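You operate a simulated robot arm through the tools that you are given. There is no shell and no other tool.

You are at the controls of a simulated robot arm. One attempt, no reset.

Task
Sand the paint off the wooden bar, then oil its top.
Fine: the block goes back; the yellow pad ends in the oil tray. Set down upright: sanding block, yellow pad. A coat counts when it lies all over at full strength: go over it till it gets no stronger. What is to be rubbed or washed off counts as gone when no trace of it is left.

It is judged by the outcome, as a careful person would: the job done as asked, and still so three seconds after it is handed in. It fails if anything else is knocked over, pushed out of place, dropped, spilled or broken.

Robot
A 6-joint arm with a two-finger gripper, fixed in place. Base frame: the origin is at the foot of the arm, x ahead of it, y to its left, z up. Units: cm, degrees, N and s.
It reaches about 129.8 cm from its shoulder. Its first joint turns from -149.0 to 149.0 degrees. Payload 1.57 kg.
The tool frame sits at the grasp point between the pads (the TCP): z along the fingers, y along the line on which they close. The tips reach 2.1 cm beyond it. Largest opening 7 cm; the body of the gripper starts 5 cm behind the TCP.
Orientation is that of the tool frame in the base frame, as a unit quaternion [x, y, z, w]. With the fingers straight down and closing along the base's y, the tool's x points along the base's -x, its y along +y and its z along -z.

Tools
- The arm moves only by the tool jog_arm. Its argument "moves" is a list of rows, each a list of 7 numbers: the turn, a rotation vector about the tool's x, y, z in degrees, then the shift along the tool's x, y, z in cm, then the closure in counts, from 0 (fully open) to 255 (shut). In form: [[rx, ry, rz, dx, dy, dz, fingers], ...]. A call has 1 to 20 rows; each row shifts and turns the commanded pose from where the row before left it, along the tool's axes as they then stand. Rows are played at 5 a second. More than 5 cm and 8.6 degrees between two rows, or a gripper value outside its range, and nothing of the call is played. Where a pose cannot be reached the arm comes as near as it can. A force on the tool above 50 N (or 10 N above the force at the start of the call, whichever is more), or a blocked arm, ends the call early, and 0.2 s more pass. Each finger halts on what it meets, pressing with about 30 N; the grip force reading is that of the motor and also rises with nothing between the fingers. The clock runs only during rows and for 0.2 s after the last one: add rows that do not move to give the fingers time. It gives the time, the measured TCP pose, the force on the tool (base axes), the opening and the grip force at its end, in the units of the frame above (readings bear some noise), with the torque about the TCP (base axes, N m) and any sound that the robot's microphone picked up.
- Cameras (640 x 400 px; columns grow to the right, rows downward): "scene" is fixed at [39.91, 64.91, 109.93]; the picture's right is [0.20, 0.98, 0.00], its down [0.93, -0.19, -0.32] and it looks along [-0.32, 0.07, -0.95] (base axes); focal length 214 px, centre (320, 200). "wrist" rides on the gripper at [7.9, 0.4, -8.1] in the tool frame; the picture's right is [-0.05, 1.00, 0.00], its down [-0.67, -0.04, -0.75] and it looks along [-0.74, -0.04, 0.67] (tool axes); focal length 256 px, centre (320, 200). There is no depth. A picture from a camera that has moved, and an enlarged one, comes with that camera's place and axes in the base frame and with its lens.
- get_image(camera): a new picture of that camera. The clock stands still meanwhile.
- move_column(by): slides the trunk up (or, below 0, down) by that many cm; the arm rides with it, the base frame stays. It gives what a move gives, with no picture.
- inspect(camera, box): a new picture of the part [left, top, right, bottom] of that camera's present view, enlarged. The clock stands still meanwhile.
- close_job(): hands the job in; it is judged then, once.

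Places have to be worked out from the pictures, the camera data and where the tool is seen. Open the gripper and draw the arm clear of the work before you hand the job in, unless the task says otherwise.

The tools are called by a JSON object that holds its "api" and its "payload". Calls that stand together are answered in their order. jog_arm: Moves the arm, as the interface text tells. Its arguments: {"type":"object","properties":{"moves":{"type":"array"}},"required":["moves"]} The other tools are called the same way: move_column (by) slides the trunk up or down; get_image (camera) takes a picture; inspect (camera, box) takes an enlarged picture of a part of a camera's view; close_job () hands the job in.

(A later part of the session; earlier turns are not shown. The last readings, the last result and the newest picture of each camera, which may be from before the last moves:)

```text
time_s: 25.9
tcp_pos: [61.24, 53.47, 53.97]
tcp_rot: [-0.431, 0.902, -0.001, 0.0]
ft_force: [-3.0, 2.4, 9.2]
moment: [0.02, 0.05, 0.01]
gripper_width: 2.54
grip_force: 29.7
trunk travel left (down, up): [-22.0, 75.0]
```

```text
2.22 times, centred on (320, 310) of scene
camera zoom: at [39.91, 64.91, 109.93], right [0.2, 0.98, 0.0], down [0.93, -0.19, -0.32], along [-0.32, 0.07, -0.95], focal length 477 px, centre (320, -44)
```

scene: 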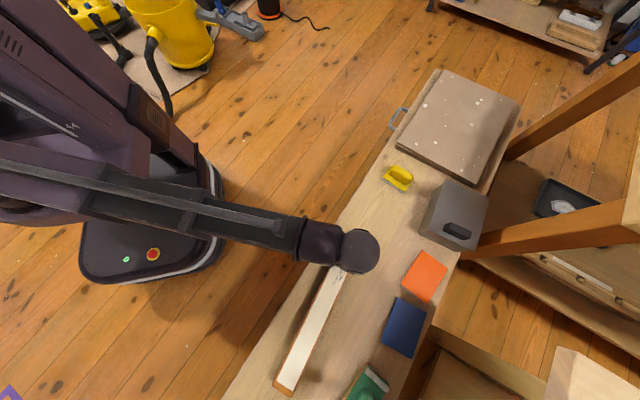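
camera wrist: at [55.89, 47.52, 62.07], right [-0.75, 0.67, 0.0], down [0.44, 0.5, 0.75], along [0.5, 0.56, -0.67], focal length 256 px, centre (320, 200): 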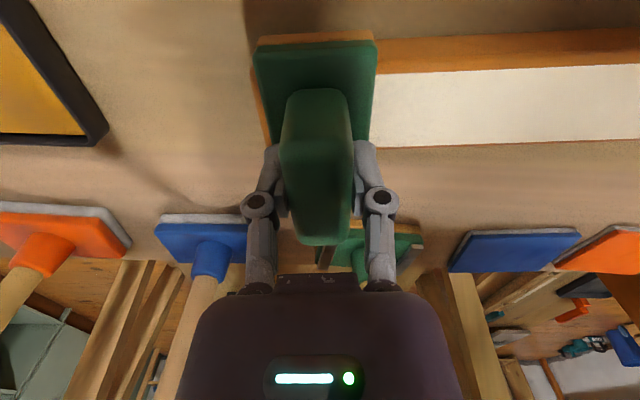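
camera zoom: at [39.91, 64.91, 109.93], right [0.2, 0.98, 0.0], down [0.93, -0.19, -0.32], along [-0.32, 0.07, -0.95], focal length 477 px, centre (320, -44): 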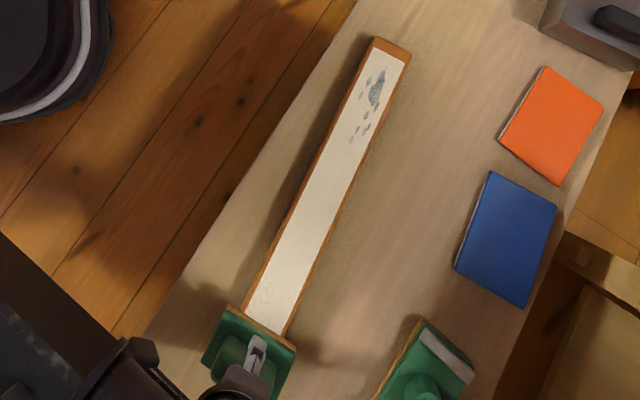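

One pass thins the paint evenly. I'll add a little pressure (column -0.1) and make repeated full strokes.

{"api": "move_column", "payload": {"by": -0.1}}

{"api": "jog_arm", "payload": {"moves": [[0, 0, 0, 0, 3.67, 0, 255], [0, 0, 0, 0, 3.67, 0, 255], [0, 0, 0, 0, 3.67, 0, 255], [0, 0, 0, 0, 3.67, 0, 255], [0, 0, 0, 0, 3.67, 0, 255], [0, 0, 0, 0, 3.67, 0, 255], [0, 0, 0, 0, 3.67, 0, 255], [0, 0, 0, 0, 3.67, 0, 255], [0, 0, 0, 0, 3.67, 0, 255], [0, 0, 0, 0, 0, 0, 255], [0, 0, 0, 0, 0, 0, 255]]}}

{"api": "get_image", "payload": {"camera": "wrist"}}

{"api": "inspect", "payload": {"camera": "scene", "box": [220, 220, 420, 400]}}

```text
time_s: 26.4
tcp_pos: [61.21, 53.44, 53.88]
tcp_rot: [-0.432, 0.902, 0.0, 0.001]
ft_force: [0.2, 2.6, 21.6]
moment: [-0.06, 0.08, 0.0]
gripper_width: 2.51
grip_force: 30.0
trunk travel left (down, up): [-21.9, 75.1]
```

```text
time_s: 28.8
tcp_pos: [35.47, 74.22, 53.81]
tcp_rot: [-0.433, 0.902, 0.001, 0.001]
ft_force: [1.4, -1.8, 20.1]
moment: [-0.05, 0.0, -0.08]
gripper_width: 2.52
grip_force: 29.9
trunk travel left (down, up): [-21.9, 75.1]
```

```text
taken
camera wrist: at [30.23, 68.28, 62.03], right [-0.74, 0.67, 0.0], down [0.45, 0.5, 0.75], along [0.5, 0.56, -0.67], focal length 256 px, centre (320, 200)
```

wrist: 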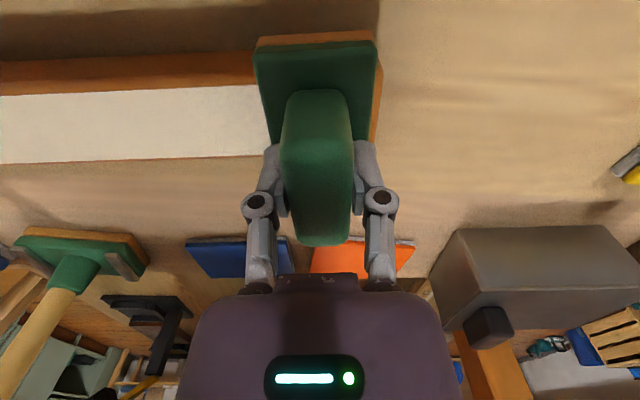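

```text
2.22 times, centred on (320, 310) of scene
camera zoom: at [39.91, 64.91, 109.93], right [0.2, 0.98, 0.0], down [0.93, -0.19, -0.32], along [-0.32, 0.07, -0.95], focal length 477 px, centre (320, -44)
```

zoom: 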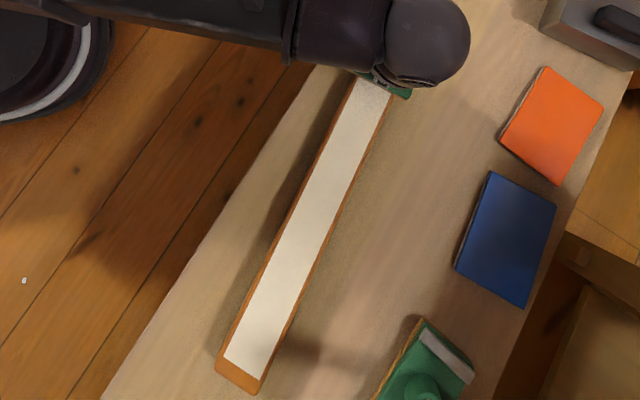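

The spots have faded on the scene picture. I need to know whether the white area is paint or the bar's own surface, so I'll zoom in close on it.

{"api": "inspect", "payload": {"camera": "wrist", "box": [0, 60, 280, 180]}}

{"api": "inspect", "payload": {"camera": "scene", "box": [310, 245, 380, 310]}}

{"api": "inspect", "payload": {"camera": "scene", "box": [265, 320, 345, 400]}}

```text
2.29 times, centred on (140, 120) of wrist
camera zoom: at [30.23, 68.28, 62.03], right [-0.74, 0.67, 0.0], down [0.45, 0.5, 0.75], along [0.5, 0.56, -0.67], focal length 585 px, centre (731, 383)
```

zoom: 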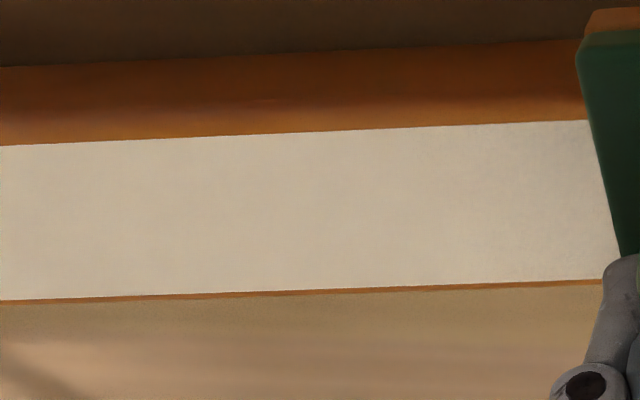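

```text
6.15 times, centred on (345, 278) of scene
camera zoom: at [39.91, 64.91, 109.93], right [0.2, 0.98, 0.0], down [0.93, -0.19, -0.32], along [-0.32, 0.07, -0.95], focal length 1320 px, centre (166, -277)
```

zoom: 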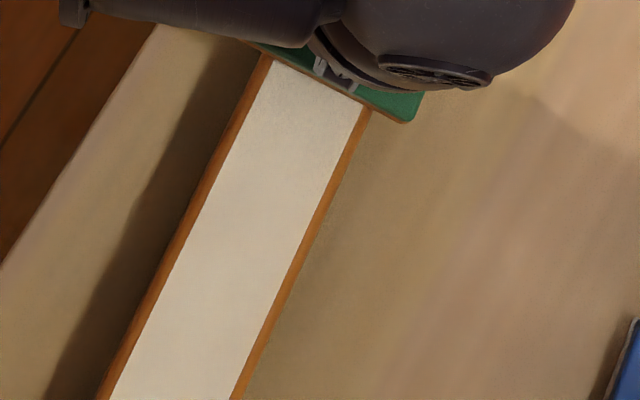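

```text
5.00 times, centred on (305, 360) of scene
camera zoom: at [39.91, 64.91, 109.93], right [0.2, 0.98, 0.0], down [0.93, -0.19, -0.32], along [-0.32, 0.07, -0.95], focal length 1072 px, centre (395, -600)
```

zoom: 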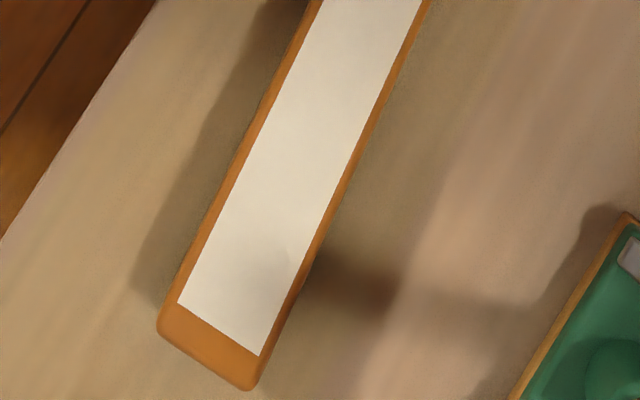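

The white has a consistent look all over, while the blue-grey spots fade quickly, and a faint grey trace remains near the P2 end. I'll make more passes over that section, then more full strokes, and check whether the white changes.

{"api": "jog_arm", "payload": {"moves": [[0, 0, 0, 0, -3, 0, 255], [0, 0, 0, 0, -3, 0, 255], [0, 0, 0, 0, -3, 0, 255], [0, 0, 0, 0, -3, 0, 255], [0, 0, 0, 0, -3, 0, 255], [0, 0, 0, 0, 3, 0, 255], [0, 0, 0, 0, 3, 0, 255], [0, 0, 0, 0, 3, 0, 255], [0, 0, 0, 0, 3, 0, 255], [0, 0, 0, 0, 3, 0, 255], [0, 0, 0, 0, -3, 0, 255], [0, 0, 0, 0, -3, 0, 255], [0, 0, 0, 0, -3, 0, 255], [0, 0, 0, 0, -3, 0, 255], [0, 0, 0, 0, -3, 0, 255], [0, 0, 0, 0, 0, 0, 255]]}}

{"api": "inspect", "payload": {"camera": "wrist", "box": [300, 40, 640, 180]}}

{"api": "inspect", "payload": {"camera": "scene", "box": [310, 230, 380, 300]}}

```text
time_s: 32.2
tcp_pos: [47.11, 64.65, 53.94]
tcp_rot: [-0.432, 0.902, 0.001, 0.001]
ft_force: [-2.7, 2.2, 15.4]
moment: [0.06, 0.08, 0.0]
gripper_width: 2.52
grip_force: 29.7
trunk travel left (down, up): [-21.9, 75.1]
```

```text
1.88 times, centred on (470, 110) of wrist
camera zoom: at [41.81, 58.72, 62.0], right [-0.75, 0.67, 0.0], down [0.44, 0.5, 0.75], along [0.5, 0.56, -0.67], focal length 482 px, centre (38, 369)
```

zoom: 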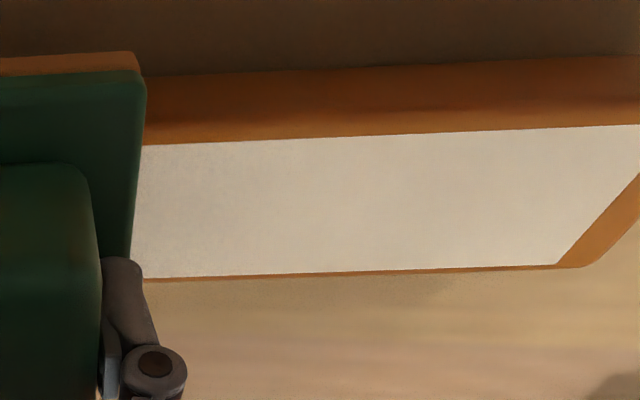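

```text
5.71 times, centred on (345, 265) of scene
camera zoom: at [39.91, 64.91, 109.93], right [0.2, 0.98, 0.0], down [0.93, -0.19, -0.32], along [-0.32, 0.07, -0.95], focal length 1226 px, centre (177, -171)
```

zoom: 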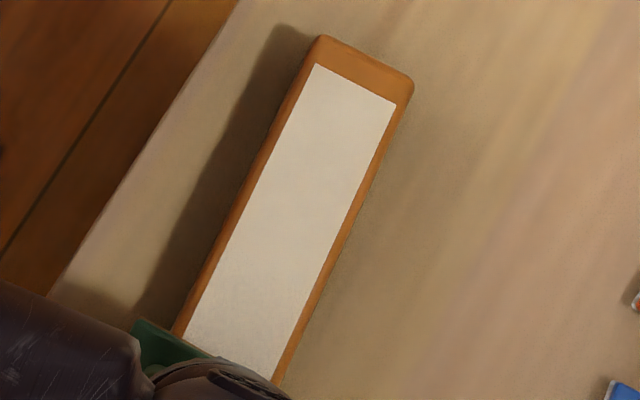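

The spots look gone. To be sure about the white, I'll make two more full round trips at this pressure and then inspect the whole surface.

{"api": "jog_arm", "payload": {"moves": [[0, 0, 0, 0, -3, 0, 255], [0, 0, 0, 0, -3, 0, 255], [0, 0, 0, 0, -3, 0, 255], [0, 0, 0, 0, -3, 0, 255], [0, 0, 0, 0, -3, 0, 255], [0, 0, 0, 0, -3, 0, 255], [0, 0, 0, 0, -0.5, 0, 255], [0, 0, 0, 0, 0, 0, 255], [0, 0, 0, 0, 3.7, 0, 255], [0, 0, 0, 0, 3.7, 0, 255], [0, 0, 0, 0, 3.7, 0, 255], [0, 0, 0, 0, 3.7, 0, 255], [0, 0, 0, 0, 3.7, 0, 255], [0, 0, 0, 0, 3.7, 0, 255], [0, 0, 0, 0, 3.7, 0, 255], [0, 0, 0, 0, 3.7, 0, 255], [0, 0, 0, 0, 4.3, 0, 255], [0, 0, 0, 0, 0, 0, 255]]}}

{"api": "get_image", "payload": {"camera": "wrist"}}

{"api": "inspect", "payload": {"camera": "scene", "box": [220, 220, 420, 400]}}

```text
time_s: 36.0
tcp_pos: [35.03, 74.37, 53.82]
tcp_rot: [-0.432, 0.902, 0.0, 0.001]
ft_force: [2.0, -1.6, 11.0]
moment: [0.0, -0.05, -0.03]
gripper_width: 2.57
grip_force: 30.3
trunk travel left (down, up): [-21.9, 75.1]
```

```text
taken
camera wrist: at [29.7, 68.45, 61.98], right [-0.74, 0.67, 0.0], down [0.45, 0.5, 0.75], along [0.5, 0.56, -0.67], focal length 256 px, centre (320, 200)
```

wrist: 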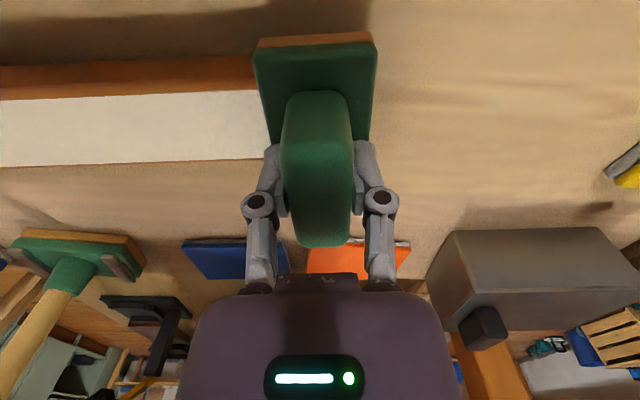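

```text
2.22 times, centred on (320, 310) of scene
camera zoom: at [39.91, 64.91, 109.93], right [0.2, 0.98, 0.0], down [0.93, -0.19, -0.32], along [-0.32, 0.07, -0.95], focal length 477 px, centre (320, -44)
```

zoom: 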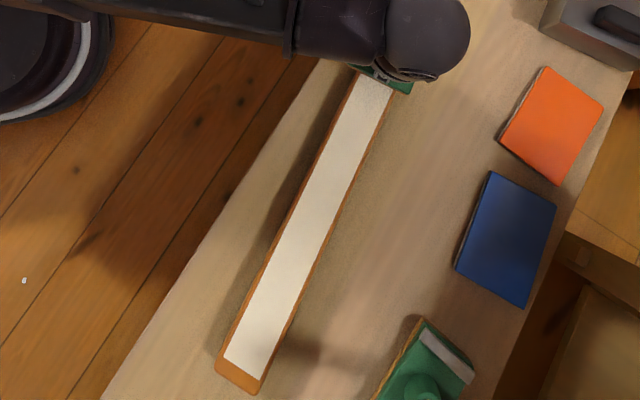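

The white is unchanged after many passes, so it's the bar's own top surface and the paint was the blue-grey splashes. For safety I'll make a few more local passes over where they were, then lift to check.

{"api": "jog_arm", "payload": {"moves": [[0, 0, 0, 0, -3, 0, 255], [0, 0, 0, 0, -3, 0, 255], [0, 0, 0, 0, -3, 0, 255], [0, 0, 0, 0, -3, 0, 255], [0, 0, 0, 0, -3, 0, 255], [0, 0, 0, 0, 3, 0, 255], [0, 0, 0, 0, 3, 0, 255], [0, 0, 0, 0, 3, 0, 255], [0, 0, 0, 0, 3, 0, 255], [0, 0, 0, 0, 3, 0, 255], [0, 0, 0, 0, -3, 0, 255], [0, 0, 0, 0, -3, 0, 255], [0, 0, 0, 0, -3, 0, 255], [0, 0, 0, 0, -3, 0, 255], [0, 0, 0, 0, 3, 0, 255], [0, 0, 0, 0, 3, 0, 255], [0, 0, 0, 0, 3, 0, 255], [0, 0, 0, 0, 3, 0, 255], [0, 0, 0, 0, 0, 0, 255]]}}

{"api": "move_column", "payload": {"by": 4.1}}

{"api": "get_image", "payload": {"camera": "wrist"}}

```text
time_s: 40.0
tcp_pos: [35.2, 74.35, 53.91]
tcp_rot: [-0.432, 0.902, 0.0, -0.001]
ft_force: [1.6, -0.4, 8.9]
moment: [-0.06, -0.09, -0.02]
gripper_width: 2.52
grip_force: 30.2
trunk travel left (down, up): [-21.9, 75.1]
```

```text
time_s: 40.8
tcp_pos: [35.17, 74.57, 57.91]
tcp_rot: [-0.432, 0.902, 0.0, 0.0]
ft_force: [-0.5, 0.3, -1.2]
moment: [-0.02, -0.01, 0.02]
gripper_width: 2.52
grip_force: 30.4
trunk travel left (down, up): [-26.0, 71.0]
```

```text
taken
camera wrist: at [29.81, 68.66, 66.0], right [-0.74, 0.67, 0.0], down [0.45, 0.5, 0.74], along [0.5, 0.55, -0.67], focal length 256 px, centre (320, 200)
```

wrist: 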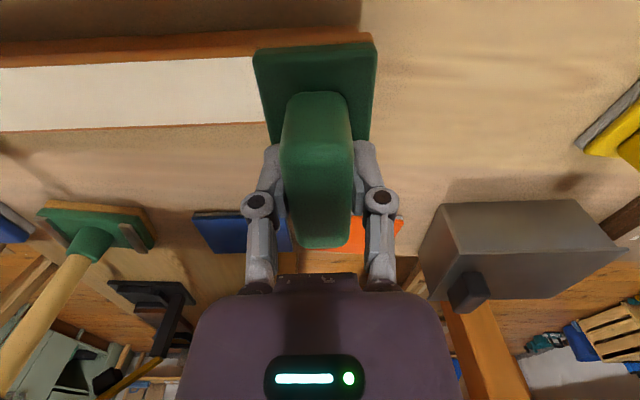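

The whole bar top looks clean, but the block seems slightly pitched in the grip, because its brown sole edge no longer shows at the near end. I'll zoom in on both.

{"api": "inspect", "payload": {"camera": "wrist", "box": [220, 20, 420, 260]}}

{"api": "inspect", "payload": {"camera": "wrist", "box": [0, 20, 280, 160]}}

{"api": "inspect", "payload": {"camera": "scene", "box": [320, 220, 420, 290]}}

```text
1.67 times, centred on (320, 140) of wrist
camera zoom: at [29.81, 68.66, 66.0], right [-0.74, 0.67, 0.0], down [0.45, 0.5, 0.74], along [0.5, 0.55, -0.67], focal length 427 px, centre (320, 300)
```

zoom: 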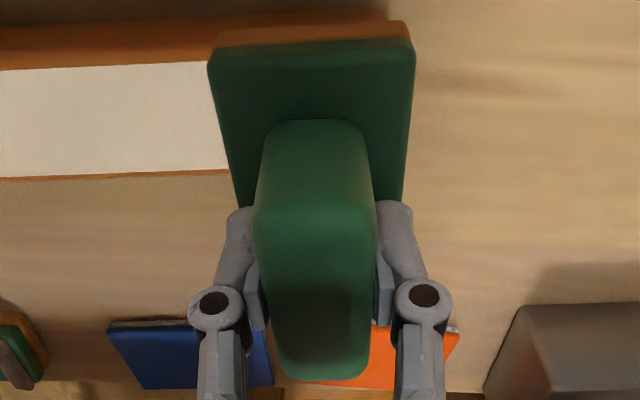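

```text
2.29 times, centred on (140, 90) of wrist
camera zoom: at [29.81, 68.66, 66.0], right [-0.74, 0.67, 0.0], down [0.45, 0.5, 0.74], along [0.5, 0.55, -0.67], focal length 585 px, centre (731, 451)
```

zoom: 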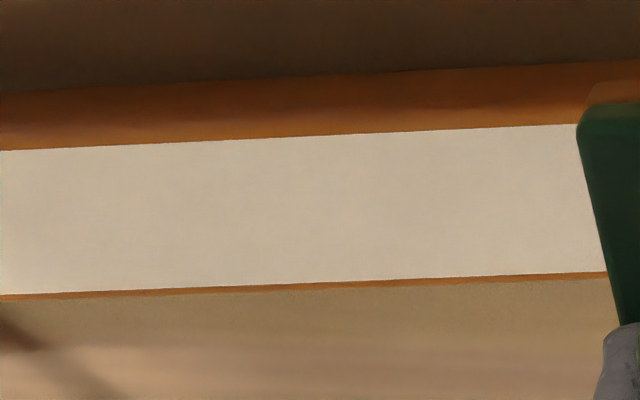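

```text
5.71 times, centred on (370, 255) of scene
camera zoom: at [39.91, 64.91, 109.93], right [0.2, 0.98, 0.0], down [0.93, -0.19, -0.32], along [-0.32, 0.07, -0.95], focal length 1226 px, centre (34, -114)
```

zoom: 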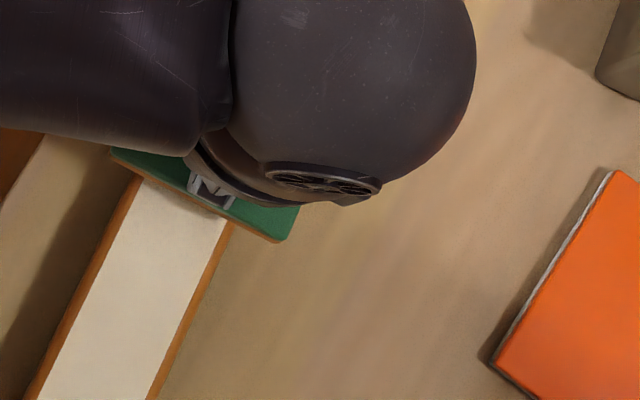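

The sole strip is still there and level; it had only blended with the bar's brown edge. The bar is clean. I'll carry the block back over its home spot and rotate it to its original angle.

{"api": "jog_arm", "payload": {"moves": [[0, 0, 6.2, 0, 0, 0, 255], [0, 0, 0, -0.4425, 3.395, 0, 255], [0, 0, 0, -0.4425, 3.395, 0, 255], [0, 0, 0, -0.4425, 3.395, 0, 255], [0, 0, 0, -0.4425, 3.395, 0, 255], [0, 0, 0, 0, 0, 0, 255], [0, 0, 0, 0, 0, 0, 255]]}}

{"api": "get_image", "payload": {"camera": "wrist"}}

{"api": "inspect", "payload": {"camera": "scene", "box": [220, 220, 420, 400]}}

{"api": "inspect", "payload": {"camera": "scene", "box": [315, 230, 375, 300]}}

```text
time_s: 42.4
tcp_pos: [26.77, 85.46, 57.91]
tcp_rot: [-0.382, 0.924, 0.0, -0.001]
ft_force: [-0.6, -0.1, -0.4]
moment: [0.02, -0.01, 0.04]
gripper_width: 2.55
grip_force: 29.4
trunk travel left (down, up): [-26.0, 71.0]
```

```text
taken
camera wrist: at [20.89, 80.1, 66.0], right [-0.67, 0.74, 0.0], down [0.5, 0.45, 0.74], along [0.55, 0.5, -0.67], focal length 256 px, centre (320, 200)
```

wrist: 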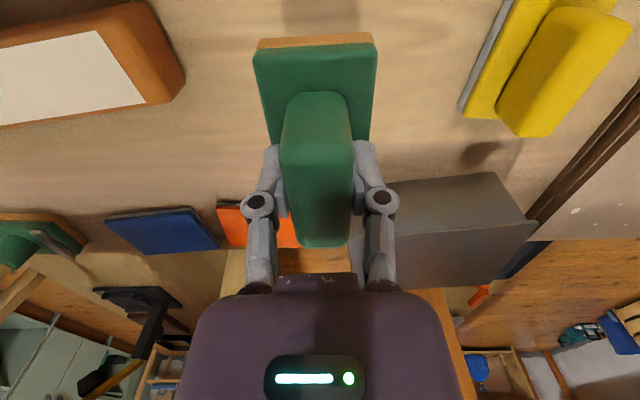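

```text
2.22 times, centred on (320, 310) of scene
camera zoom: at [39.91, 64.91, 109.93], right [0.2, 0.98, 0.0], down [0.93, -0.19, -0.32], along [-0.32, 0.07, -0.95], focal length 477 px, centre (320, -44)
```

zoom: 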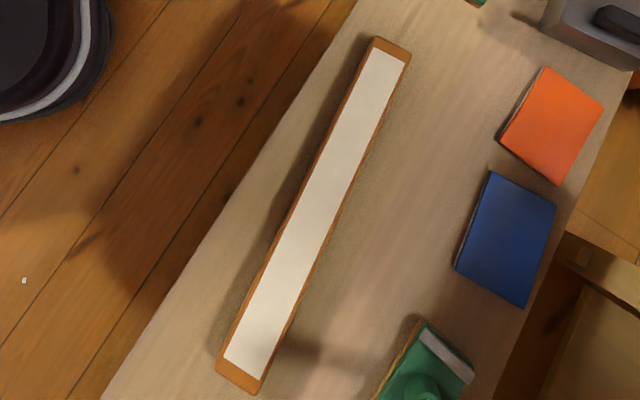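

```text
5.71 times, centred on (345, 265) of scene
camera zoom: at [39.91, 64.91, 109.93], right [0.2, 0.98, 0.0], down [0.93, -0.19, -0.32], along [-0.32, 0.07, -0.95], focal length 1226 px, centre (177, -171)
```

zoom: 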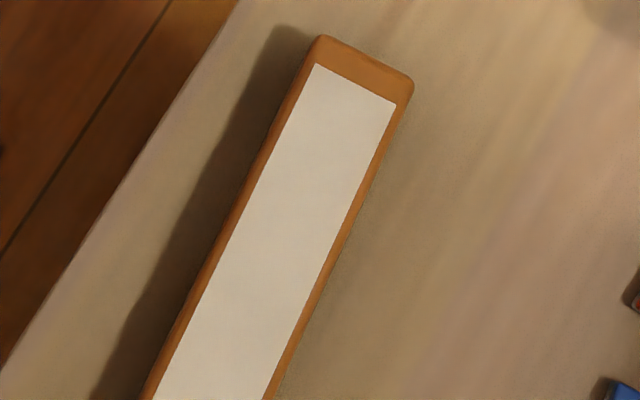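

The bar top shows no trace of the splashes and the bar hasn't moved. I'll lower the block onto its home spot.

{"api": "move_column", "payload": {"by": -7.6}}

{"api": "move_column", "payload": {"by": -0.2}}

{"api": "move_column", "payload": {"by": -0.15}}

```text
time_s: 43.6
tcp_pos: [26.87, 85.37, 50.35]
tcp_rot: [-0.383, 0.924, 0.0, -0.001]
ft_force: [-0.9, 0.7, -1.2]
moment: [-0.02, 0.01, -0.02]
gripper_width: 2.52
grip_force: 30.1
trunk travel left (down, up): [-18.4, 78.6]
```

```text
time_s: 44.1
tcp_pos: [26.91, 85.37, 50.14]
tcp_rot: [-0.382, 0.924, 0.0, 0.0]
ft_force: [-0.8, 0.5, -1.6]
moment: [0.01, 0.01, 0.02]
gripper_width: 2.5
grip_force: 29.7
trunk travel left (down, up): [-18.2, 78.8]
```

```text
time_s: 44.6
tcp_pos: [26.89, 85.49, 49.99]
tcp_rot: [-0.383, 0.924, 0.001, 0.0]
ft_force: [-0.4, 0.1, -0.7]
moment: [-0.01, 0.02, -0.01]
gripper_width: 2.5
grip_force: 29.9
trunk travel left (down, up): [-18.1, 78.9]
```

No contact yet at TCP z 50.0, because the block slid up slightly in the grip. I'll continue in small steps.

{"api": "move_column", "payload": {"by": -0.12}}

{"api": "move_column", "payload": {"by": -0.1}}

```text
time_s: 45.1
tcp_pos: [26.8, 85.43, 49.87]
tcp_rot: [-0.383, 0.924, 0.0, 0.0]
ft_force: [0.2, -0.8, 3.3]
moment: [0.07, -0.04, 0.01]
gripper_width: 2.52
grip_force: 30.2
trunk travel left (down, up): [-18.0, 79.0]
```

```text
time_s: 45.6
tcp_pos: [26.93, 85.31, 49.9]
tcp_rot: [-0.382, 0.924, 0.0, 0.0]
ft_force: [1.3, 3.1, 16.3]
moment: [-0.1, 0.14, 0.0]
gripper_width: 2.53
grip_force: 29.7
trunk travel left (down, up): [-17.9, 79.1]
```

It's firmly on the bench. I'll ease up 0.1 cm and open the gripper gently.

{"api": "move_column", "payload": {"by": 0.1}}

{"api": "jog_arm", "payload": {"moves": [[0, 0, 0, 0, 0, 0, 130], [0, 0, 0, 0, 0, 0, 90], [0, 0, 0, 0, 0, 0, 0], [0, 0, 0, 0, 0, 0, 0], [0, 0, 0, 0, 0, 0, 0], [0, 0, 0, 0, 0, 0, 0]]}}

{"api": "move_column", "payload": {"by": 12.3}}

{"api": "get_image", "payload": {"camera": "wrist"}}

{"api": "get_image", "payload": {"camera": "scene"}}

```text
time_s: 46.1
tcp_pos: [26.87, 85.4, 49.8]
tcp_rot: [-0.383, 0.924, 0.0, 0.0]
ft_force: [0.5, 1.5, 5.1]
moment: [0.19, -0.12, 0.03]
gripper_width: 2.54
grip_force: 30.0
trunk travel left (down, up): [-18.0, 79.0]
```

```text
time_s: 47.5
tcp_pos: [26.85, 85.26, 49.93]
tcp_rot: [-0.382, 0.924, 0.0, 0.0]
ft_force: [-0.8, 0.7, -1.1]
moment: [0.02, -0.01, -0.02]
gripper_width: 7.01
grip_force: 0.0
trunk travel left (down, up): [-18.0, 79.0]
```

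```text
time_s: 49.0
tcp_pos: [26.89, 85.34, 62.15]
tcp_rot: [-0.383, 0.924, 0.0, 0.001]
ft_force: [0.2, -0.2, -0.8]
moment: [0.02, -0.01, 0.0]
gripper_width: 7.01
grip_force: 0.1
trunk travel left (down, up): [-30.3, 66.7]
```

```text
taken
camera wrist: at [20.9, 80.1, 70.23], right [-0.67, 0.74, 0.0], down [0.5, 0.45, 0.74], along [0.55, 0.5, -0.67], focal length 256 px, centre (320, 200)
```

wrist: 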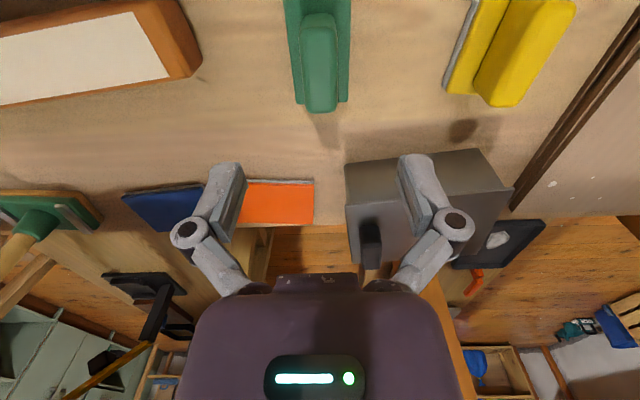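

```text
taken
```

scene: 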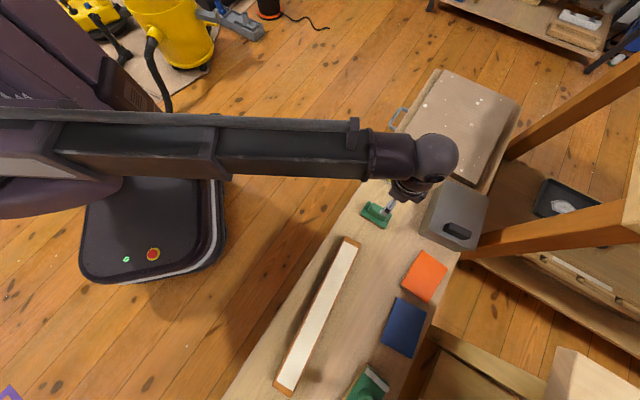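

The green block is standing upright back at its spot. Next I'll move over the yellow pad, about 14.8 cm along tool +y, and turn 3° to match its angle.

{"api": "jog_arm", "payload": {"moves": [[0, 0, 0, 0, 3.7, 0, 0], [0, 0, 0, 0, 3.7, 0, 0], [0, 0, 0, 0, 3.7, 0, 0], [0, 0, 0, 0, 3.7, 0, 0], [0, 0, 3, 0, 0, 0, 0], [0, 0, 0, 0, 0, 0, 0], [0, 0, 0, 0, 0, 0, 0]]}}

{"api": "move_column", "payload": {"by": -9.5}}

{"api": "get_image", "payload": {"camera": "wrist"}}

{"api": "inspect", "payload": {"camera": "scene", "box": [360, 140, 450, 240]}}

```text
time_s: 50.6
tcp_pos: [16.43, 95.63, 62.08]
tcp_rot: [-0.358, 0.934, 0.0, -0.001]
ft_force: [-0.7, -0.1, -0.7]
moment: [0.0, -0.01, 0.02]
gripper_width: 7.02
grip_force: 0.1
trunk travel left (down, up): [-30.3, 66.7]
```

```text
time_s: 51.9
tcp_pos: [16.31, 95.8, 52.66]
tcp_rot: [-0.359, 0.934, 0.0, 0.001]
ft_force: [0.1, -0.1, 0.2]
moment: [0.01, 0.01, 0.0]
gripper_width: 6.99
grip_force: 0.0
trunk travel left (down, up): [-20.8, 76.2]
```

```text
taken
camera wrist: at [10.12, 90.78, 60.74], right [-0.63, 0.78, 0.0], down [0.52, 0.42, 0.74], along [0.58, 0.47, -0.67], focal length 256 px, centre (320, 200)
```

wrist: 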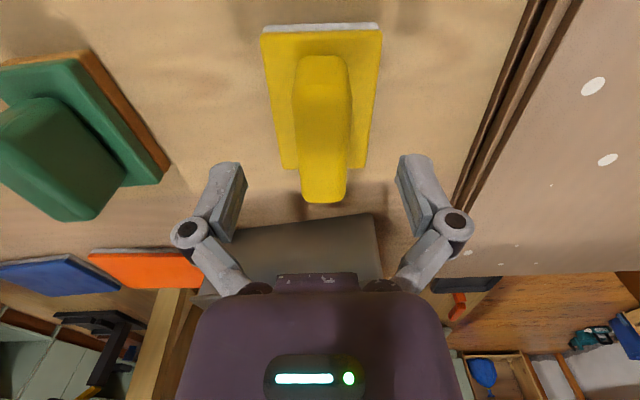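

```text
4.00 times, centred on (405, 190) of scene
camera zoom: at [39.91, 64.91, 109.93], right [0.2, 0.98, 0.0], down [0.93, -0.19, -0.32], along [-0.32, 0.07, -0.95], focal length 858 px, centre (-20, 240)
```

zoom: 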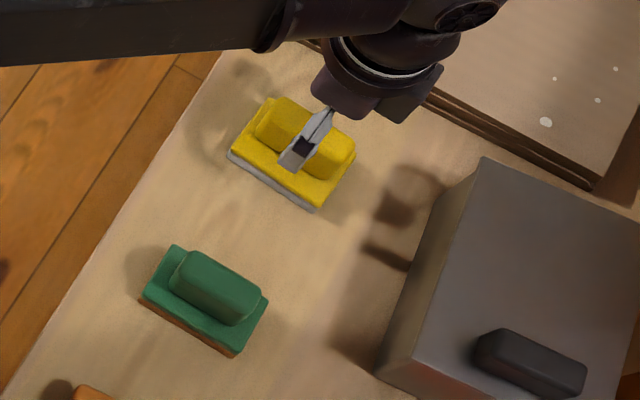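

The yellow pad is offset only about (+0.25,+0.15) cm and 1.6° in the tool frame. I'll trim that, lower to TCP z≈50.2 and look.

{"api": "jog_arm", "payload": {"moves": [[0, 0, 1.6, 0.2, 0.15, 0, 0], [0, 0, 0, 0, 0, 0, 0], [0, 0, 0, 0, 0, 0, 0]]}}

{"api": "move_column", "payload": {"by": -2.4}}

{"api": "inspect", "payload": {"camera": "wrist", "box": [180, 20, 480, 260]}}

```text
time_s: 52.7
tcp_pos: [16.14, 95.76, 52.64]
tcp_rot: [-0.345, 0.938, 0.0, 0.0]
ft_force: [-0.1, -0.8, -0.4]
moment: [-0.02, 0.01, 0.04]
gripper_width: 6.99
grip_force: 0.1
trunk travel left (down, up): [-20.8, 76.2]
```

```text
time_s: 53.4
tcp_pos: [16.02, 95.78, 50.28]
tcp_rot: [-0.346, 0.938, 0.0, 0.0]
ft_force: [0.3, 0.2, 0.0]
moment: [-0.02, -0.03, -0.01]
gripper_width: 6.99
grip_force: 0.1
trunk travel left (down, up): [-18.4, 78.6]
```

```text
1.67 times, centred on (330, 140) of wrist
camera zoom: at [9.75, 90.94, 58.33], right [-0.61, 0.79, 0.0], down [0.53, 0.4, 0.75], along [0.59, 0.45, -0.67], focal length 427 px, centre (303, 300)
```

zoom: 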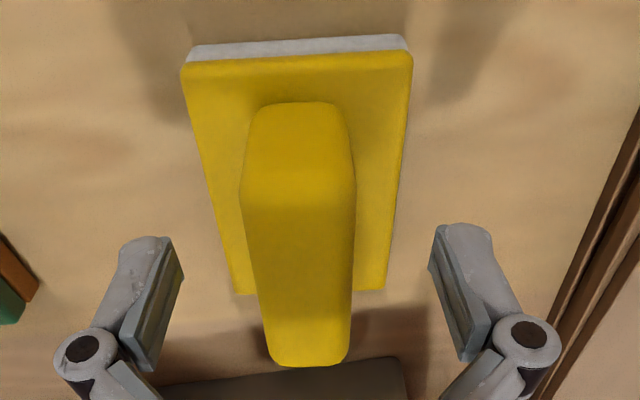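

It's aligned. I'll lower a touch more and close on the yellow handle.

{"api": "move_column", "payload": {"by": -0.15}}

{"api": "jog_arm", "payload": {"moves": [[0, 0, 0, 0, 0, 0, 120], [0, 0, 0, 0, 0, 0, 180], [0, 0, 0, 0, 0, 0, 255], [0, 0, 0, 0, 0, 0, 255], [0, 0, 0, 0, 0, 0, 255]]}}

{"api": "move_column", "payload": {"by": 8}}

{"api": "get_image", "payload": {"camera": "wrist"}}

```text
time_s: 53.9
tcp_pos: [16.15, 95.62, 50.09]
tcp_rot: [-0.345, 0.938, 0.0, -0.001]
ft_force: [0.0, -0.9, -0.9]
moment: [-0.03, 0.01, -0.02]
gripper_width: 7.0
grip_force: 0.1
trunk travel left (down, up): [-18.2, 78.8]
```

```text
time_s: 55.1
tcp_pos: [16.08, 95.75, 50.16]
tcp_rot: [-0.346, 0.938, 0.0, 0.0]
ft_force: [-0.1, 0.5, 6.9]
moment: [0.0, 0.03, 0.03]
gripper_width: 2.53
grip_force: 29.9
trunk travel left (down, up): [-18.2, 78.8]
```

```text
time_s: 56.3
tcp_pos: [16.07, 95.74, 58.04]
tcp_rot: [-0.345, 0.938, 0.0, 0.0]
ft_force: [-0.4, -1.1, -1.2]
moment: [-0.02, -0.01, -0.02]
gripper_width: 2.53
grip_force: 30.0
trunk travel left (down, up): [-26.2, 70.8]
```

```text
taken
camera wrist: at [9.74, 90.96, 66.17], right [-0.61, 0.79, 0.0], down [0.53, 0.41, 0.74], along [0.59, 0.45, -0.67], focal length 256 px, centre (320, 200)
```

wrist: 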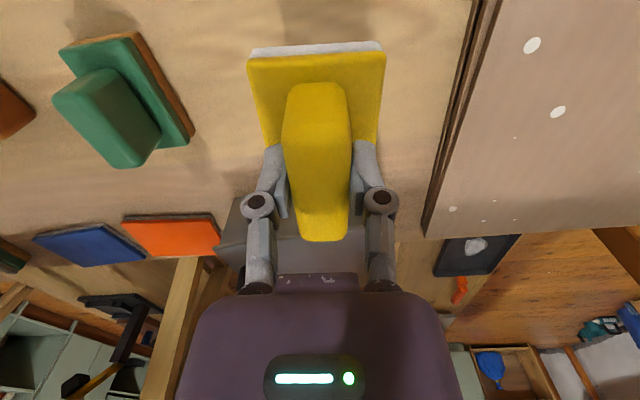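

The yellow pad is held level. I'll raise 6 cm and fly along the bench to above the oil tray. The path stays at d≈75–86, clear of the poles at d≥93.

{"api": "move_column", "payload": {"by": 6}}

{"api": "jog_arm", "payload": {"moves": [[0, 0, 0, -0.397, -4.68, 0, 255], [0, 0, 0, -0.397, -4.68, 0, 255], [0, 0, 0, -0.397, -4.68, 0, 255], [0, 0, 0, -0.397, -4.68, 0, 255], [0, 0, 0, -0.397, -4.68, 0, 255], [0, 0, 0, -0.397, -4.68, 0, 255], [0, 0, 0, -0.397, -4.68, 0, 255], [0, 0, 0, -0.397, -4.68, 0, 255], [0, 0, 0, -0.397, -4.68, 0, 255], [0, 0, 0, -0.397, -4.68, 0, 255], [0, 0, 0, -0.397, -4.68, 0, 255], [0, 0, 0, -0.397, -4.68, 0, 255], [0, 0, 0, -0.397, -4.68, 0, 255], [0, 0, 0, -0.397, -4.68, 0, 255], [0, 0, 0, 0, 0, 0, 255]]}}

{"api": "get_image", "payload": {"camera": "wrist"}}

```text
time_s: 57.3
tcp_pos: [16.12, 95.58, 63.98]
tcp_rot: [-0.346, 0.938, 0.0, 0.0]
ft_force: [-0.4, -0.1, -1.3]
moment: [0.0, -0.02, 0.01]
gripper_width: 2.52
grip_force: 29.9
trunk travel left (down, up): [-32.2, 64.8]
```

```text
time_s: 60.5
tcp_pos: [62.72, 49.32, 64.13]
tcp_rot: [-0.345, 0.938, 0.001, 0.0]
ft_force: [0.4, -0.5, -0.2]
moment: [-0.01, -0.01, 0.0]
gripper_width: 2.52
grip_force: 29.6
out of reach, approached as far as the arm can: row 6
trunk travel left (down, up): [-32.2, 64.8]
```

```text
taken
camera wrist: at [56.44, 44.56, 72.18], right [-0.61, 0.79, 0.0], down [0.53, 0.41, 0.74], along [0.59, 0.45, -0.67], focal length 256 px, centre (320, 200)
```

wrist: 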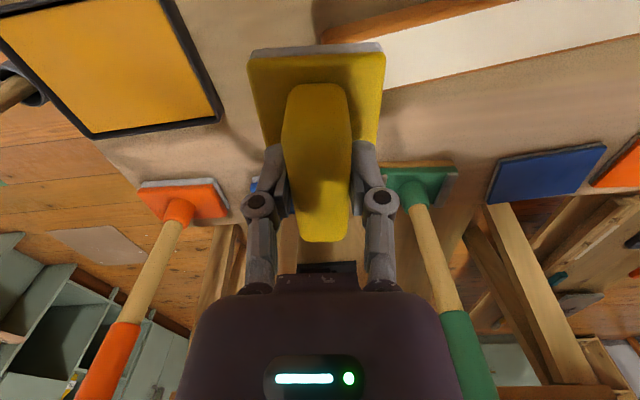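

I'm near the tray. I'll zoom in to fix its corners before going over it.

{"api": "inspect", "payload": {"camera": "wrist", "box": [0, 0, 260, 160]}}

```text
2.46 times, centred on (130, 80) of wrist
camera zoom: at [56.44, 44.56, 72.18], right [-0.61, 0.79, 0.0], down [0.53, 0.41, 0.74], along [0.59, 0.45, -0.67], focal length 630 px, centre (788, 495)
```

zoom: 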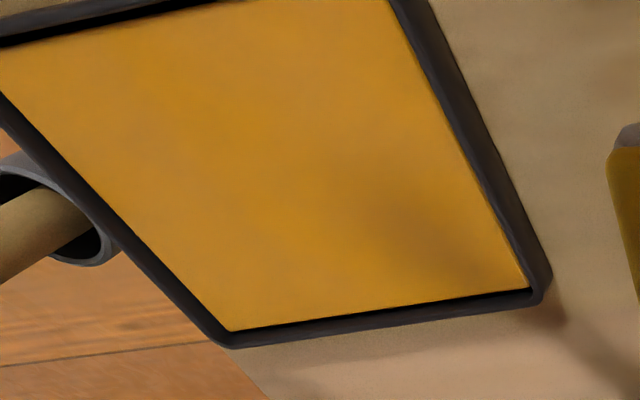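

From both views the tray centre is about (77.2,35.1), with its axes at about 46°. I'll move over it, slightly to the bar side of centre, and align.

{"api": "jog_arm", "payload": {"moves": [[0, 0, 0, -0.326, -3.84, 0, 255], [0, 0, 0, -0.326, -3.84, 0, 255], [0, 0, 0, -0.326, -3.84, 0, 255], [0, 0, 0, -0.326, -3.84, 0, 255], [0, 0, 0, -0.326, -3.84, 0, 255], [0, 0, -6, 0, 0, 0, 255], [0, 0, 0, 0, 0, 0, 255], [0, 0, 0, 0, 0, 0, 255]]}}

{"api": "get_image", "payload": {"camera": "wrist"}}

{"api": "get_image", "payload": {"camera": "scene"}}

```text
time_s: 62.3
tcp_pos: [76.76, 35.81, 64.01]
tcp_rot: [-0.395, 0.919, 0.0, -0.001]
ft_force: [0.3, 1.0, -0.4]
moment: [0.01, 0.01, 0.03]
gripper_width: 2.54
grip_force: 30.0
out of reach, approached as far as the arm can: row 5
trunk travel left (down, up): [-32.2, 64.8]
```

```text
taken
camera wrist: at [70.77, 30.47, 72.19], right [-0.69, 0.73, 0.0], down [0.48, 0.46, 0.74], along [0.54, 0.51, -0.67], focal length 256 px, centre (320, 200)
```

wrist: 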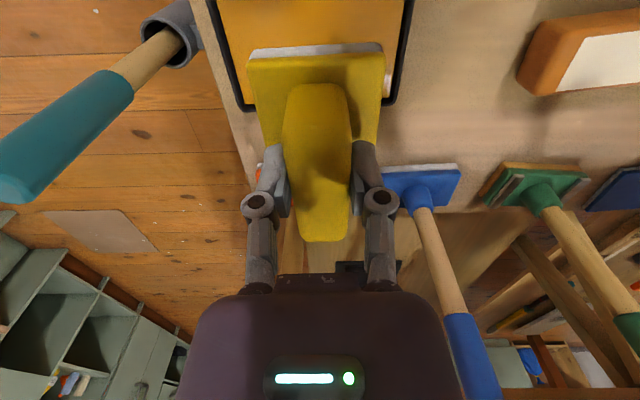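

```text
taken
```

scene: 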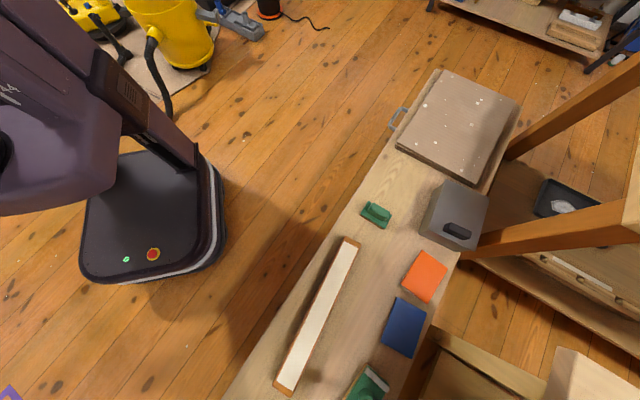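

The pad is centred over the tray and about 14 cm clear of the teal pole. I'll lower towards the oil, first to TCP z≈53.

{"api": "move_column", "payload": {"by": -11}}

{"api": "get_image", "payload": {"camera": "wrist"}}

```text
time_s: 63.7
tcp_pos: [76.63, 36.0, 53.04]
tcp_rot: [-0.394, 0.919, 0.0, 0.0]
ft_force: [-0.2, -0.6, -0.9]
moment: [0.0, 0.0, 0.02]
gripper_width: 2.53
grip_force: 29.9
trunk travel left (down, up): [-21.2, 75.8]
```

```text
taken
camera wrist: at [70.77, 30.48, 61.19], right [-0.69, 0.73, 0.0], down [0.49, 0.46, 0.74], along [0.54, 0.51, -0.67], focal length 256 px, centre (320, 200)
```

wrist: 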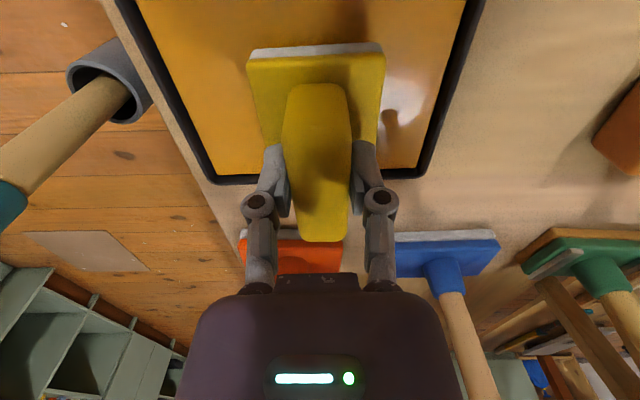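

The pad hangs about 2–3 cm above the oil, well inside the rim. I'll lower further in steps, checking the force.

{"api": "move_column", "payload": {"by": -1.8}}

{"api": "inspect", "payload": {"camera": "wrist", "box": [180, 0, 480, 200]}}

{"api": "move_column", "payload": {"by": -0.3}}

{"api": "move_column", "payload": {"by": -0.2}}

```text
time_s: 64.4
tcp_pos: [76.5, 35.69, 51.62]
tcp_rot: [-0.394, 0.919, 0.0, 0.001]
ft_force: [2.6, 0.8, 27.8]
moment: [0.06, -0.14, -0.05]
gripper_width: 2.53
grip_force: 29.9
trunk travel left (down, up): [-19.4, 77.6]
```

```text
2.00 times, centred on (330, 100) of wrist
camera zoom: at [70.69, 30.43, 59.59], right [-0.69, 0.73, 0.0], down [0.48, 0.46, 0.75], along [0.54, 0.51, -0.67], focal length 512 px, centre (300, 400)
```

zoom: 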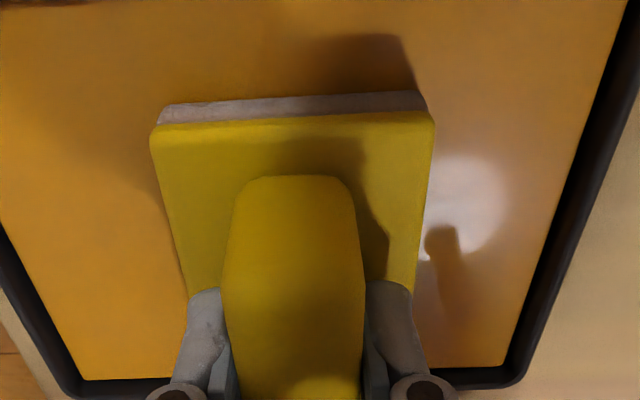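

```text
time_s: 64.9
tcp_pos: [76.6, 35.85, 51.24]
tcp_rot: [-0.394, 0.919, -0.001, 0.001]
ft_force: [4.0, -0.6, 34.4]
moment: [-0.01, -0.09, -0.05]
gripper_width: 2.54
grip_force: 30.7
trunk travel left (down, up): [-19.1, 77.9]
```

```text
time_s: 65.4
tcp_pos: [76.52, 35.7, 50.94]
tcp_rot: [-0.394, 0.919, -0.001, 0.002]
ft_force: [2.9, -1.6, 35.0]
moment: [0.0, -0.07, -0.01]
gripper_width: 2.53
grip_force: 29.7
trunk travel left (down, up): [-18.9, 78.1]
```

I should have waited between those steps: the force reached 35 N and the pad may have slid up in the grip. I'll ease off and check how it sits.

{"api": "move_column", "payload": {"by": 0.25}}

{"api": "get_image", "payload": {"camera": "wrist"}}

{"api": "inspect", "payload": {"camera": "wrist", "box": [220, 20, 420, 260]}}

```text
time_s: 65.9
tcp_pos: [76.47, 35.94, 51.16]
tcp_rot: [-0.394, 0.919, 0.0, 0.001]
ft_force: [-1.8, -1.9, 3.7]
moment: [0.1, -0.1, 0.02]
gripper_width: 2.53
grip_force: 30.0
trunk travel left (down, up): [-19.2, 77.8]
```

```text
taken
camera wrist: at [70.72, 30.46, 59.14], right [-0.69, 0.73, 0.0], down [0.49, 0.46, 0.74], along [0.54, 0.51, -0.67], focal length 256 px, centre (320, 200)
```

wrist: 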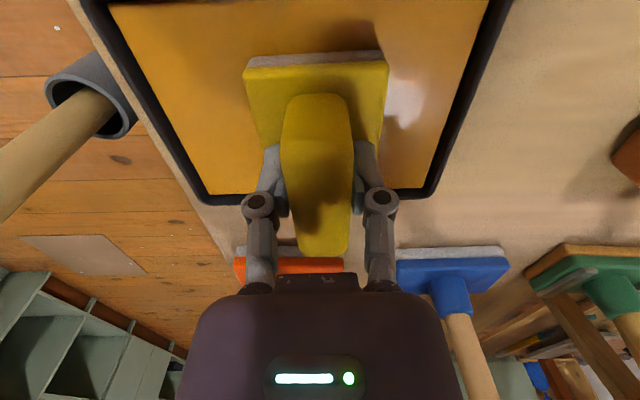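

```text
1.67 times, centred on (320, 140) of wrist
camera zoom: at [70.72, 30.46, 59.14], right [-0.69, 0.73, 0.0], down [0.49, 0.46, 0.74], along [0.54, 0.51, -0.67], focal length 427 px, centre (320, 300)
```

zoom: 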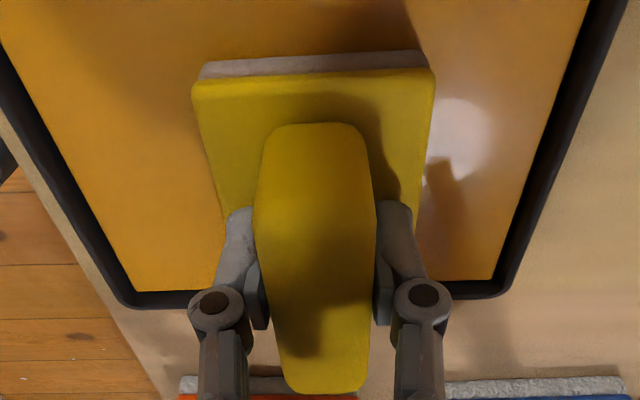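

The pad slid up about 0.5 cm in the grip but is straight and well held, now resting lightly in the oil at 3.7 N. I'll lift just clear and pause for drips, then raise it.

{"api": "jog_arm", "payload": {"moves": [[0, 0, 0, 0, 0, 0, 255], [0, 0, 0, 0, 0, 0, 255], [0, 0, 0, 0, 0, 0, 255], [0, 0, 0, 0, 0, 0, 255], [0, 0, 0, 0, 0, 0, 255]]}}

{"api": "move_column", "payload": {"by": 1}}

{"api": "jog_arm", "payload": {"moves": [[0, 0, 0, 0, 0, 0, 255], [0, 0, 0, 0, 0, 0, 255], [0, 0, 0, 0, 0, 0, 255], [0, 0, 0, 0, 0, 0, 255], [0, 0, 0, 0, 0, 0, 255], [0, 0, 0, 0, 0, 0, 255], [0, 0, 0, 0, 0, 0, 255], [0, 0, 0, 0, 0, 0, 255]]}}

{"api": "move_column", "payload": {"by": 6}}

{"api": "get_image", "payload": {"camera": "wrist"}}

```text
time_s: 67.1
tcp_pos: [76.5, 35.91, 51.0]
tcp_rot: [-0.394, 0.919, 0.001, 0.0]
ft_force: [0.1, 1.0, 0.6]
moment: [0.05, -0.02, -0.02]
gripper_width: 2.54
grip_force: 29.7
trunk travel left (down, up): [-19.2, 77.8]
```

```text
time_s: 67.7
tcp_pos: [76.55, 35.89, 52.06]
tcp_rot: [-0.394, 0.919, 0.0, -0.001]
ft_force: [0.2, 0.5, -1.7]
moment: [-0.01, -0.04, 0.02]
gripper_width: 2.53
grip_force: 29.7
trunk travel left (down, up): [-20.2, 76.8]
```

```text
time_s: 69.5
tcp_pos: [76.61, 35.94, 52.08]
tcp_rot: [-0.394, 0.919, 0.0, 0.0]
ft_force: [-0.6, 0.6, -0.6]
moment: [-0.03, -0.03, 0.01]
gripper_width: 2.5
grip_force: 30.0
trunk travel left (down, up): [-20.2, 76.8]
```

```text
time_s: 70.5
tcp_pos: [76.6, 35.9, 57.99]
tcp_rot: [-0.394, 0.919, 0.0, 0.0]
ft_force: [-0.5, 0.3, -0.8]
moment: [0.03, 0.01, -0.01]
gripper_width: 2.52
grip_force: 29.9
trunk travel left (down, up): [-26.2, 70.8]
```

```text
taken
camera wrist: at [70.77, 30.48, 66.13], right [-0.69, 0.73, 0.0], down [0.49, 0.46, 0.74], along [0.54, 0.51, -0.67], focal length 256 px, centre (320, 200)
```

wrist: 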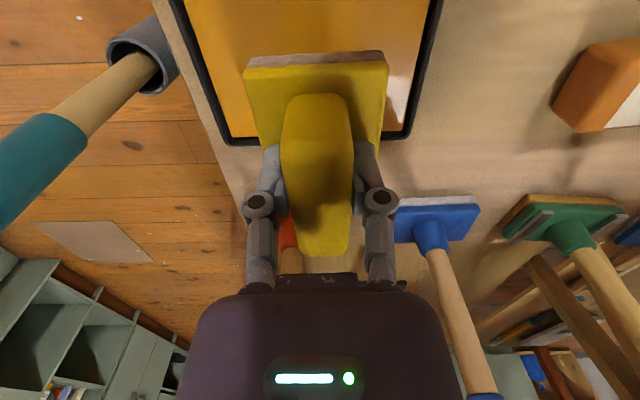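

The sole edge has taken on colour. I'll move to the P1 end of the bar and square up to it.

{"api": "jog_arm", "payload": {"moves": [[0, 0, -4.7, 0, 0, 0, 255], [0, 0, 0, -0.688, 3.645, 0, 255], [0, 0, 0, -0.688, 3.645, 0, 255], [0, 0, 0, -0.688, 3.645, 0, 255], [0, 0, 0, -0.688, 3.645, 0, 255], [0, 0, 0, -0.688, 3.645, 0, 255], [0, 0, 0, -0.688, 3.645, 0, 255], [0, 0, 0, 0, 0, 0, 255], [0, 0, 0, 0, 0, 0, 255]]}}

{"api": "get_image", "payload": {"camera": "wrist"}}

```text
time_s: 72.5
tcp_pos: [62.09, 52.77, 58.04]
tcp_rot: [-0.431, 0.902, 0.0, 0.001]
ft_force: [-0.1, -1.0, -1.1]
moment: [-0.02, -0.03, -0.02]
gripper_width: 2.52
grip_force: 29.8
trunk travel left (down, up): [-26.2, 70.8]
```

```text
taken
camera wrist: at [56.73, 46.98, 66.14], right [-0.74, 0.67, 0.0], down [0.45, 0.5, 0.74], along [0.5, 0.55, -0.67], focal length 256 px, centre (320, 200)
```

wrist: 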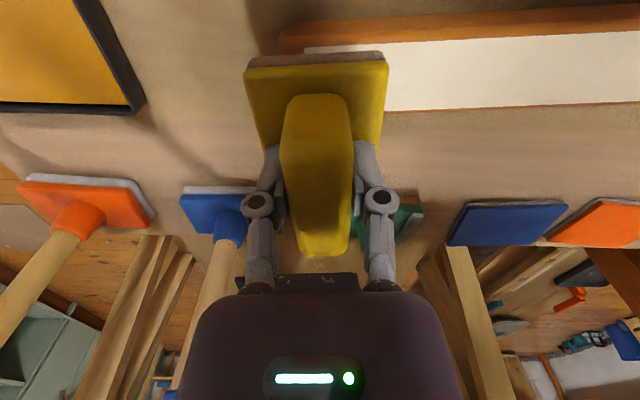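

The pad is above the bar's P1 end and aligned. I'll trim 0.15 cm and lower towards contact, which I expect at TCP z≈53.6–54, one step at a time.

{"api": "jog_arm", "payload": {"moves": [[0, 0, 0, 0.15, 0, 0, 255], [0, 0, 0, 0, 0, 0, 255]]}}

{"api": "move_column", "payload": {"by": -3.4}}

```text
time_s: 73.1
tcp_pos: [62.09, 52.67, 58.03]
tcp_rot: [-0.431, 0.902, 0.0, 0.0]
ft_force: [0.5, -0.1, -0.6]
moment: [-0.02, 0.0, -0.03]
gripper_width: 2.54
grip_force: 30.3
trunk travel left (down, up): [-26.2, 70.8]
```

```text
time_s: 73.9
tcp_pos: [61.98, 52.73, 54.6]
tcp_rot: [-0.431, 0.902, -0.001, 0.0]
ft_force: [0.2, 0.9, -1.1]
moment: [0.01, 0.01, 0.01]
gripper_width: 2.51
grip_force: 29.8
trunk travel left (down, up): [-22.8, 74.2]
```

No contact at 54.6. I'll go down another 0.4.

{"api": "move_column", "payload": {"by": -0.4}}

```text
time_s: 74.4
tcp_pos: [62.02, 52.73, 54.3]
tcp_rot: [-0.432, 0.902, -0.001, 0.0]
ft_force: [-0.3, 0.7, -0.3]
moment: [0.02, -0.02, 0.02]
gripper_width: 2.5
grip_force: 29.9
trunk travel left (down, up): [-22.4, 74.6]
```

{"api": "move_column", "payload": {"by": -0.25}}

```text
time_s: 75.0
tcp_pos: [62.06, 52.69, 53.9]
tcp_rot: [-0.431, 0.902, 0.0, 0.0]
ft_force: [0.1, 0.1, -0.4]
moment: [0.0, -0.05, 0.0]
gripper_width: 2.53
grip_force: 30.3
trunk travel left (down, up): [-22.1, 74.9]
```

Still no contact at TCP z 53.9. I'll take another small step.

{"api": "move_column", "payload": {"by": -0.2}}

```text
time_s: 75.5
tcp_pos: [62.06, 52.73, 53.62]
tcp_rot: [-0.431, 0.902, 0.0, 0.0]
ft_force: [-0.1, 0.4, 0.0]
moment: [-0.05, 0.0, 0.02]
gripper_width: 2.51
grip_force: 30.7
trunk travel left (down, up): [-21.9, 75.1]
```

The next step is 0.15 cm.

{"api": "move_column", "payload": {"by": -0.15}}

```text
time_s: 76.0
tcp_pos: [62.08, 52.79, 53.64]
tcp_rot: [-0.431, 0.903, -0.001, -0.001]
ft_force: [0.6, 0.4, -0.8]
moment: [0.02, -0.01, 0.0]
gripper_width: 2.53
grip_force: 29.5
trunk travel left (down, up): [-21.8, 75.2]
```

{"api": "move_column", "payload": {"by": -0.15}}

{"api": "inspect", "payload": {"camera": "wrist", "box": [180, 0, 480, 200]}}

```text
time_s: 76.5
tcp_pos: [61.97, 52.65, 53.5]
tcp_rot: [-0.431, 0.902, -0.001, 0.0]
ft_force: [-0.3, -0.6, -1.1]
moment: [-0.01, -0.01, -0.03]
gripper_width: 2.53
grip_force: 30.7
trunk travel left (down, up): [-21.6, 75.4]
```

```text
2.00 times, centred on (330, 100) of wrist
camera zoom: at [56.65, 46.85, 61.59], right [-0.74, 0.67, 0.0], down [0.45, 0.5, 0.74], along [0.5, 0.55, -0.67], focal length 512 px, centre (300, 400)
```

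zoom: 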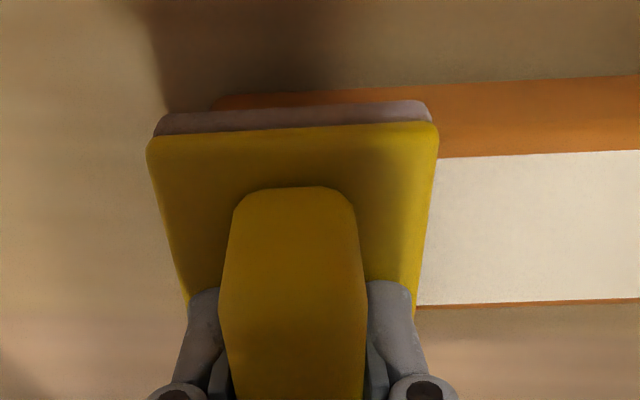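

It's close above the bar but not touching. I'll continue in 0.15 steps.

{"api": "move_column", "payload": {"by": -0.15}}

```text
time_s: 77.0
tcp_pos: [61.96, 52.79, 53.34]
tcp_rot: [-0.431, 0.902, 0.0, 0.0]
ft_force: [-0.2, 0.7, 0.4]
moment: [0.03, 0.0, 0.0]
gripper_width: 2.53
grip_force: 30.0
trunk travel left (down, up): [-21.5, 75.5]
```

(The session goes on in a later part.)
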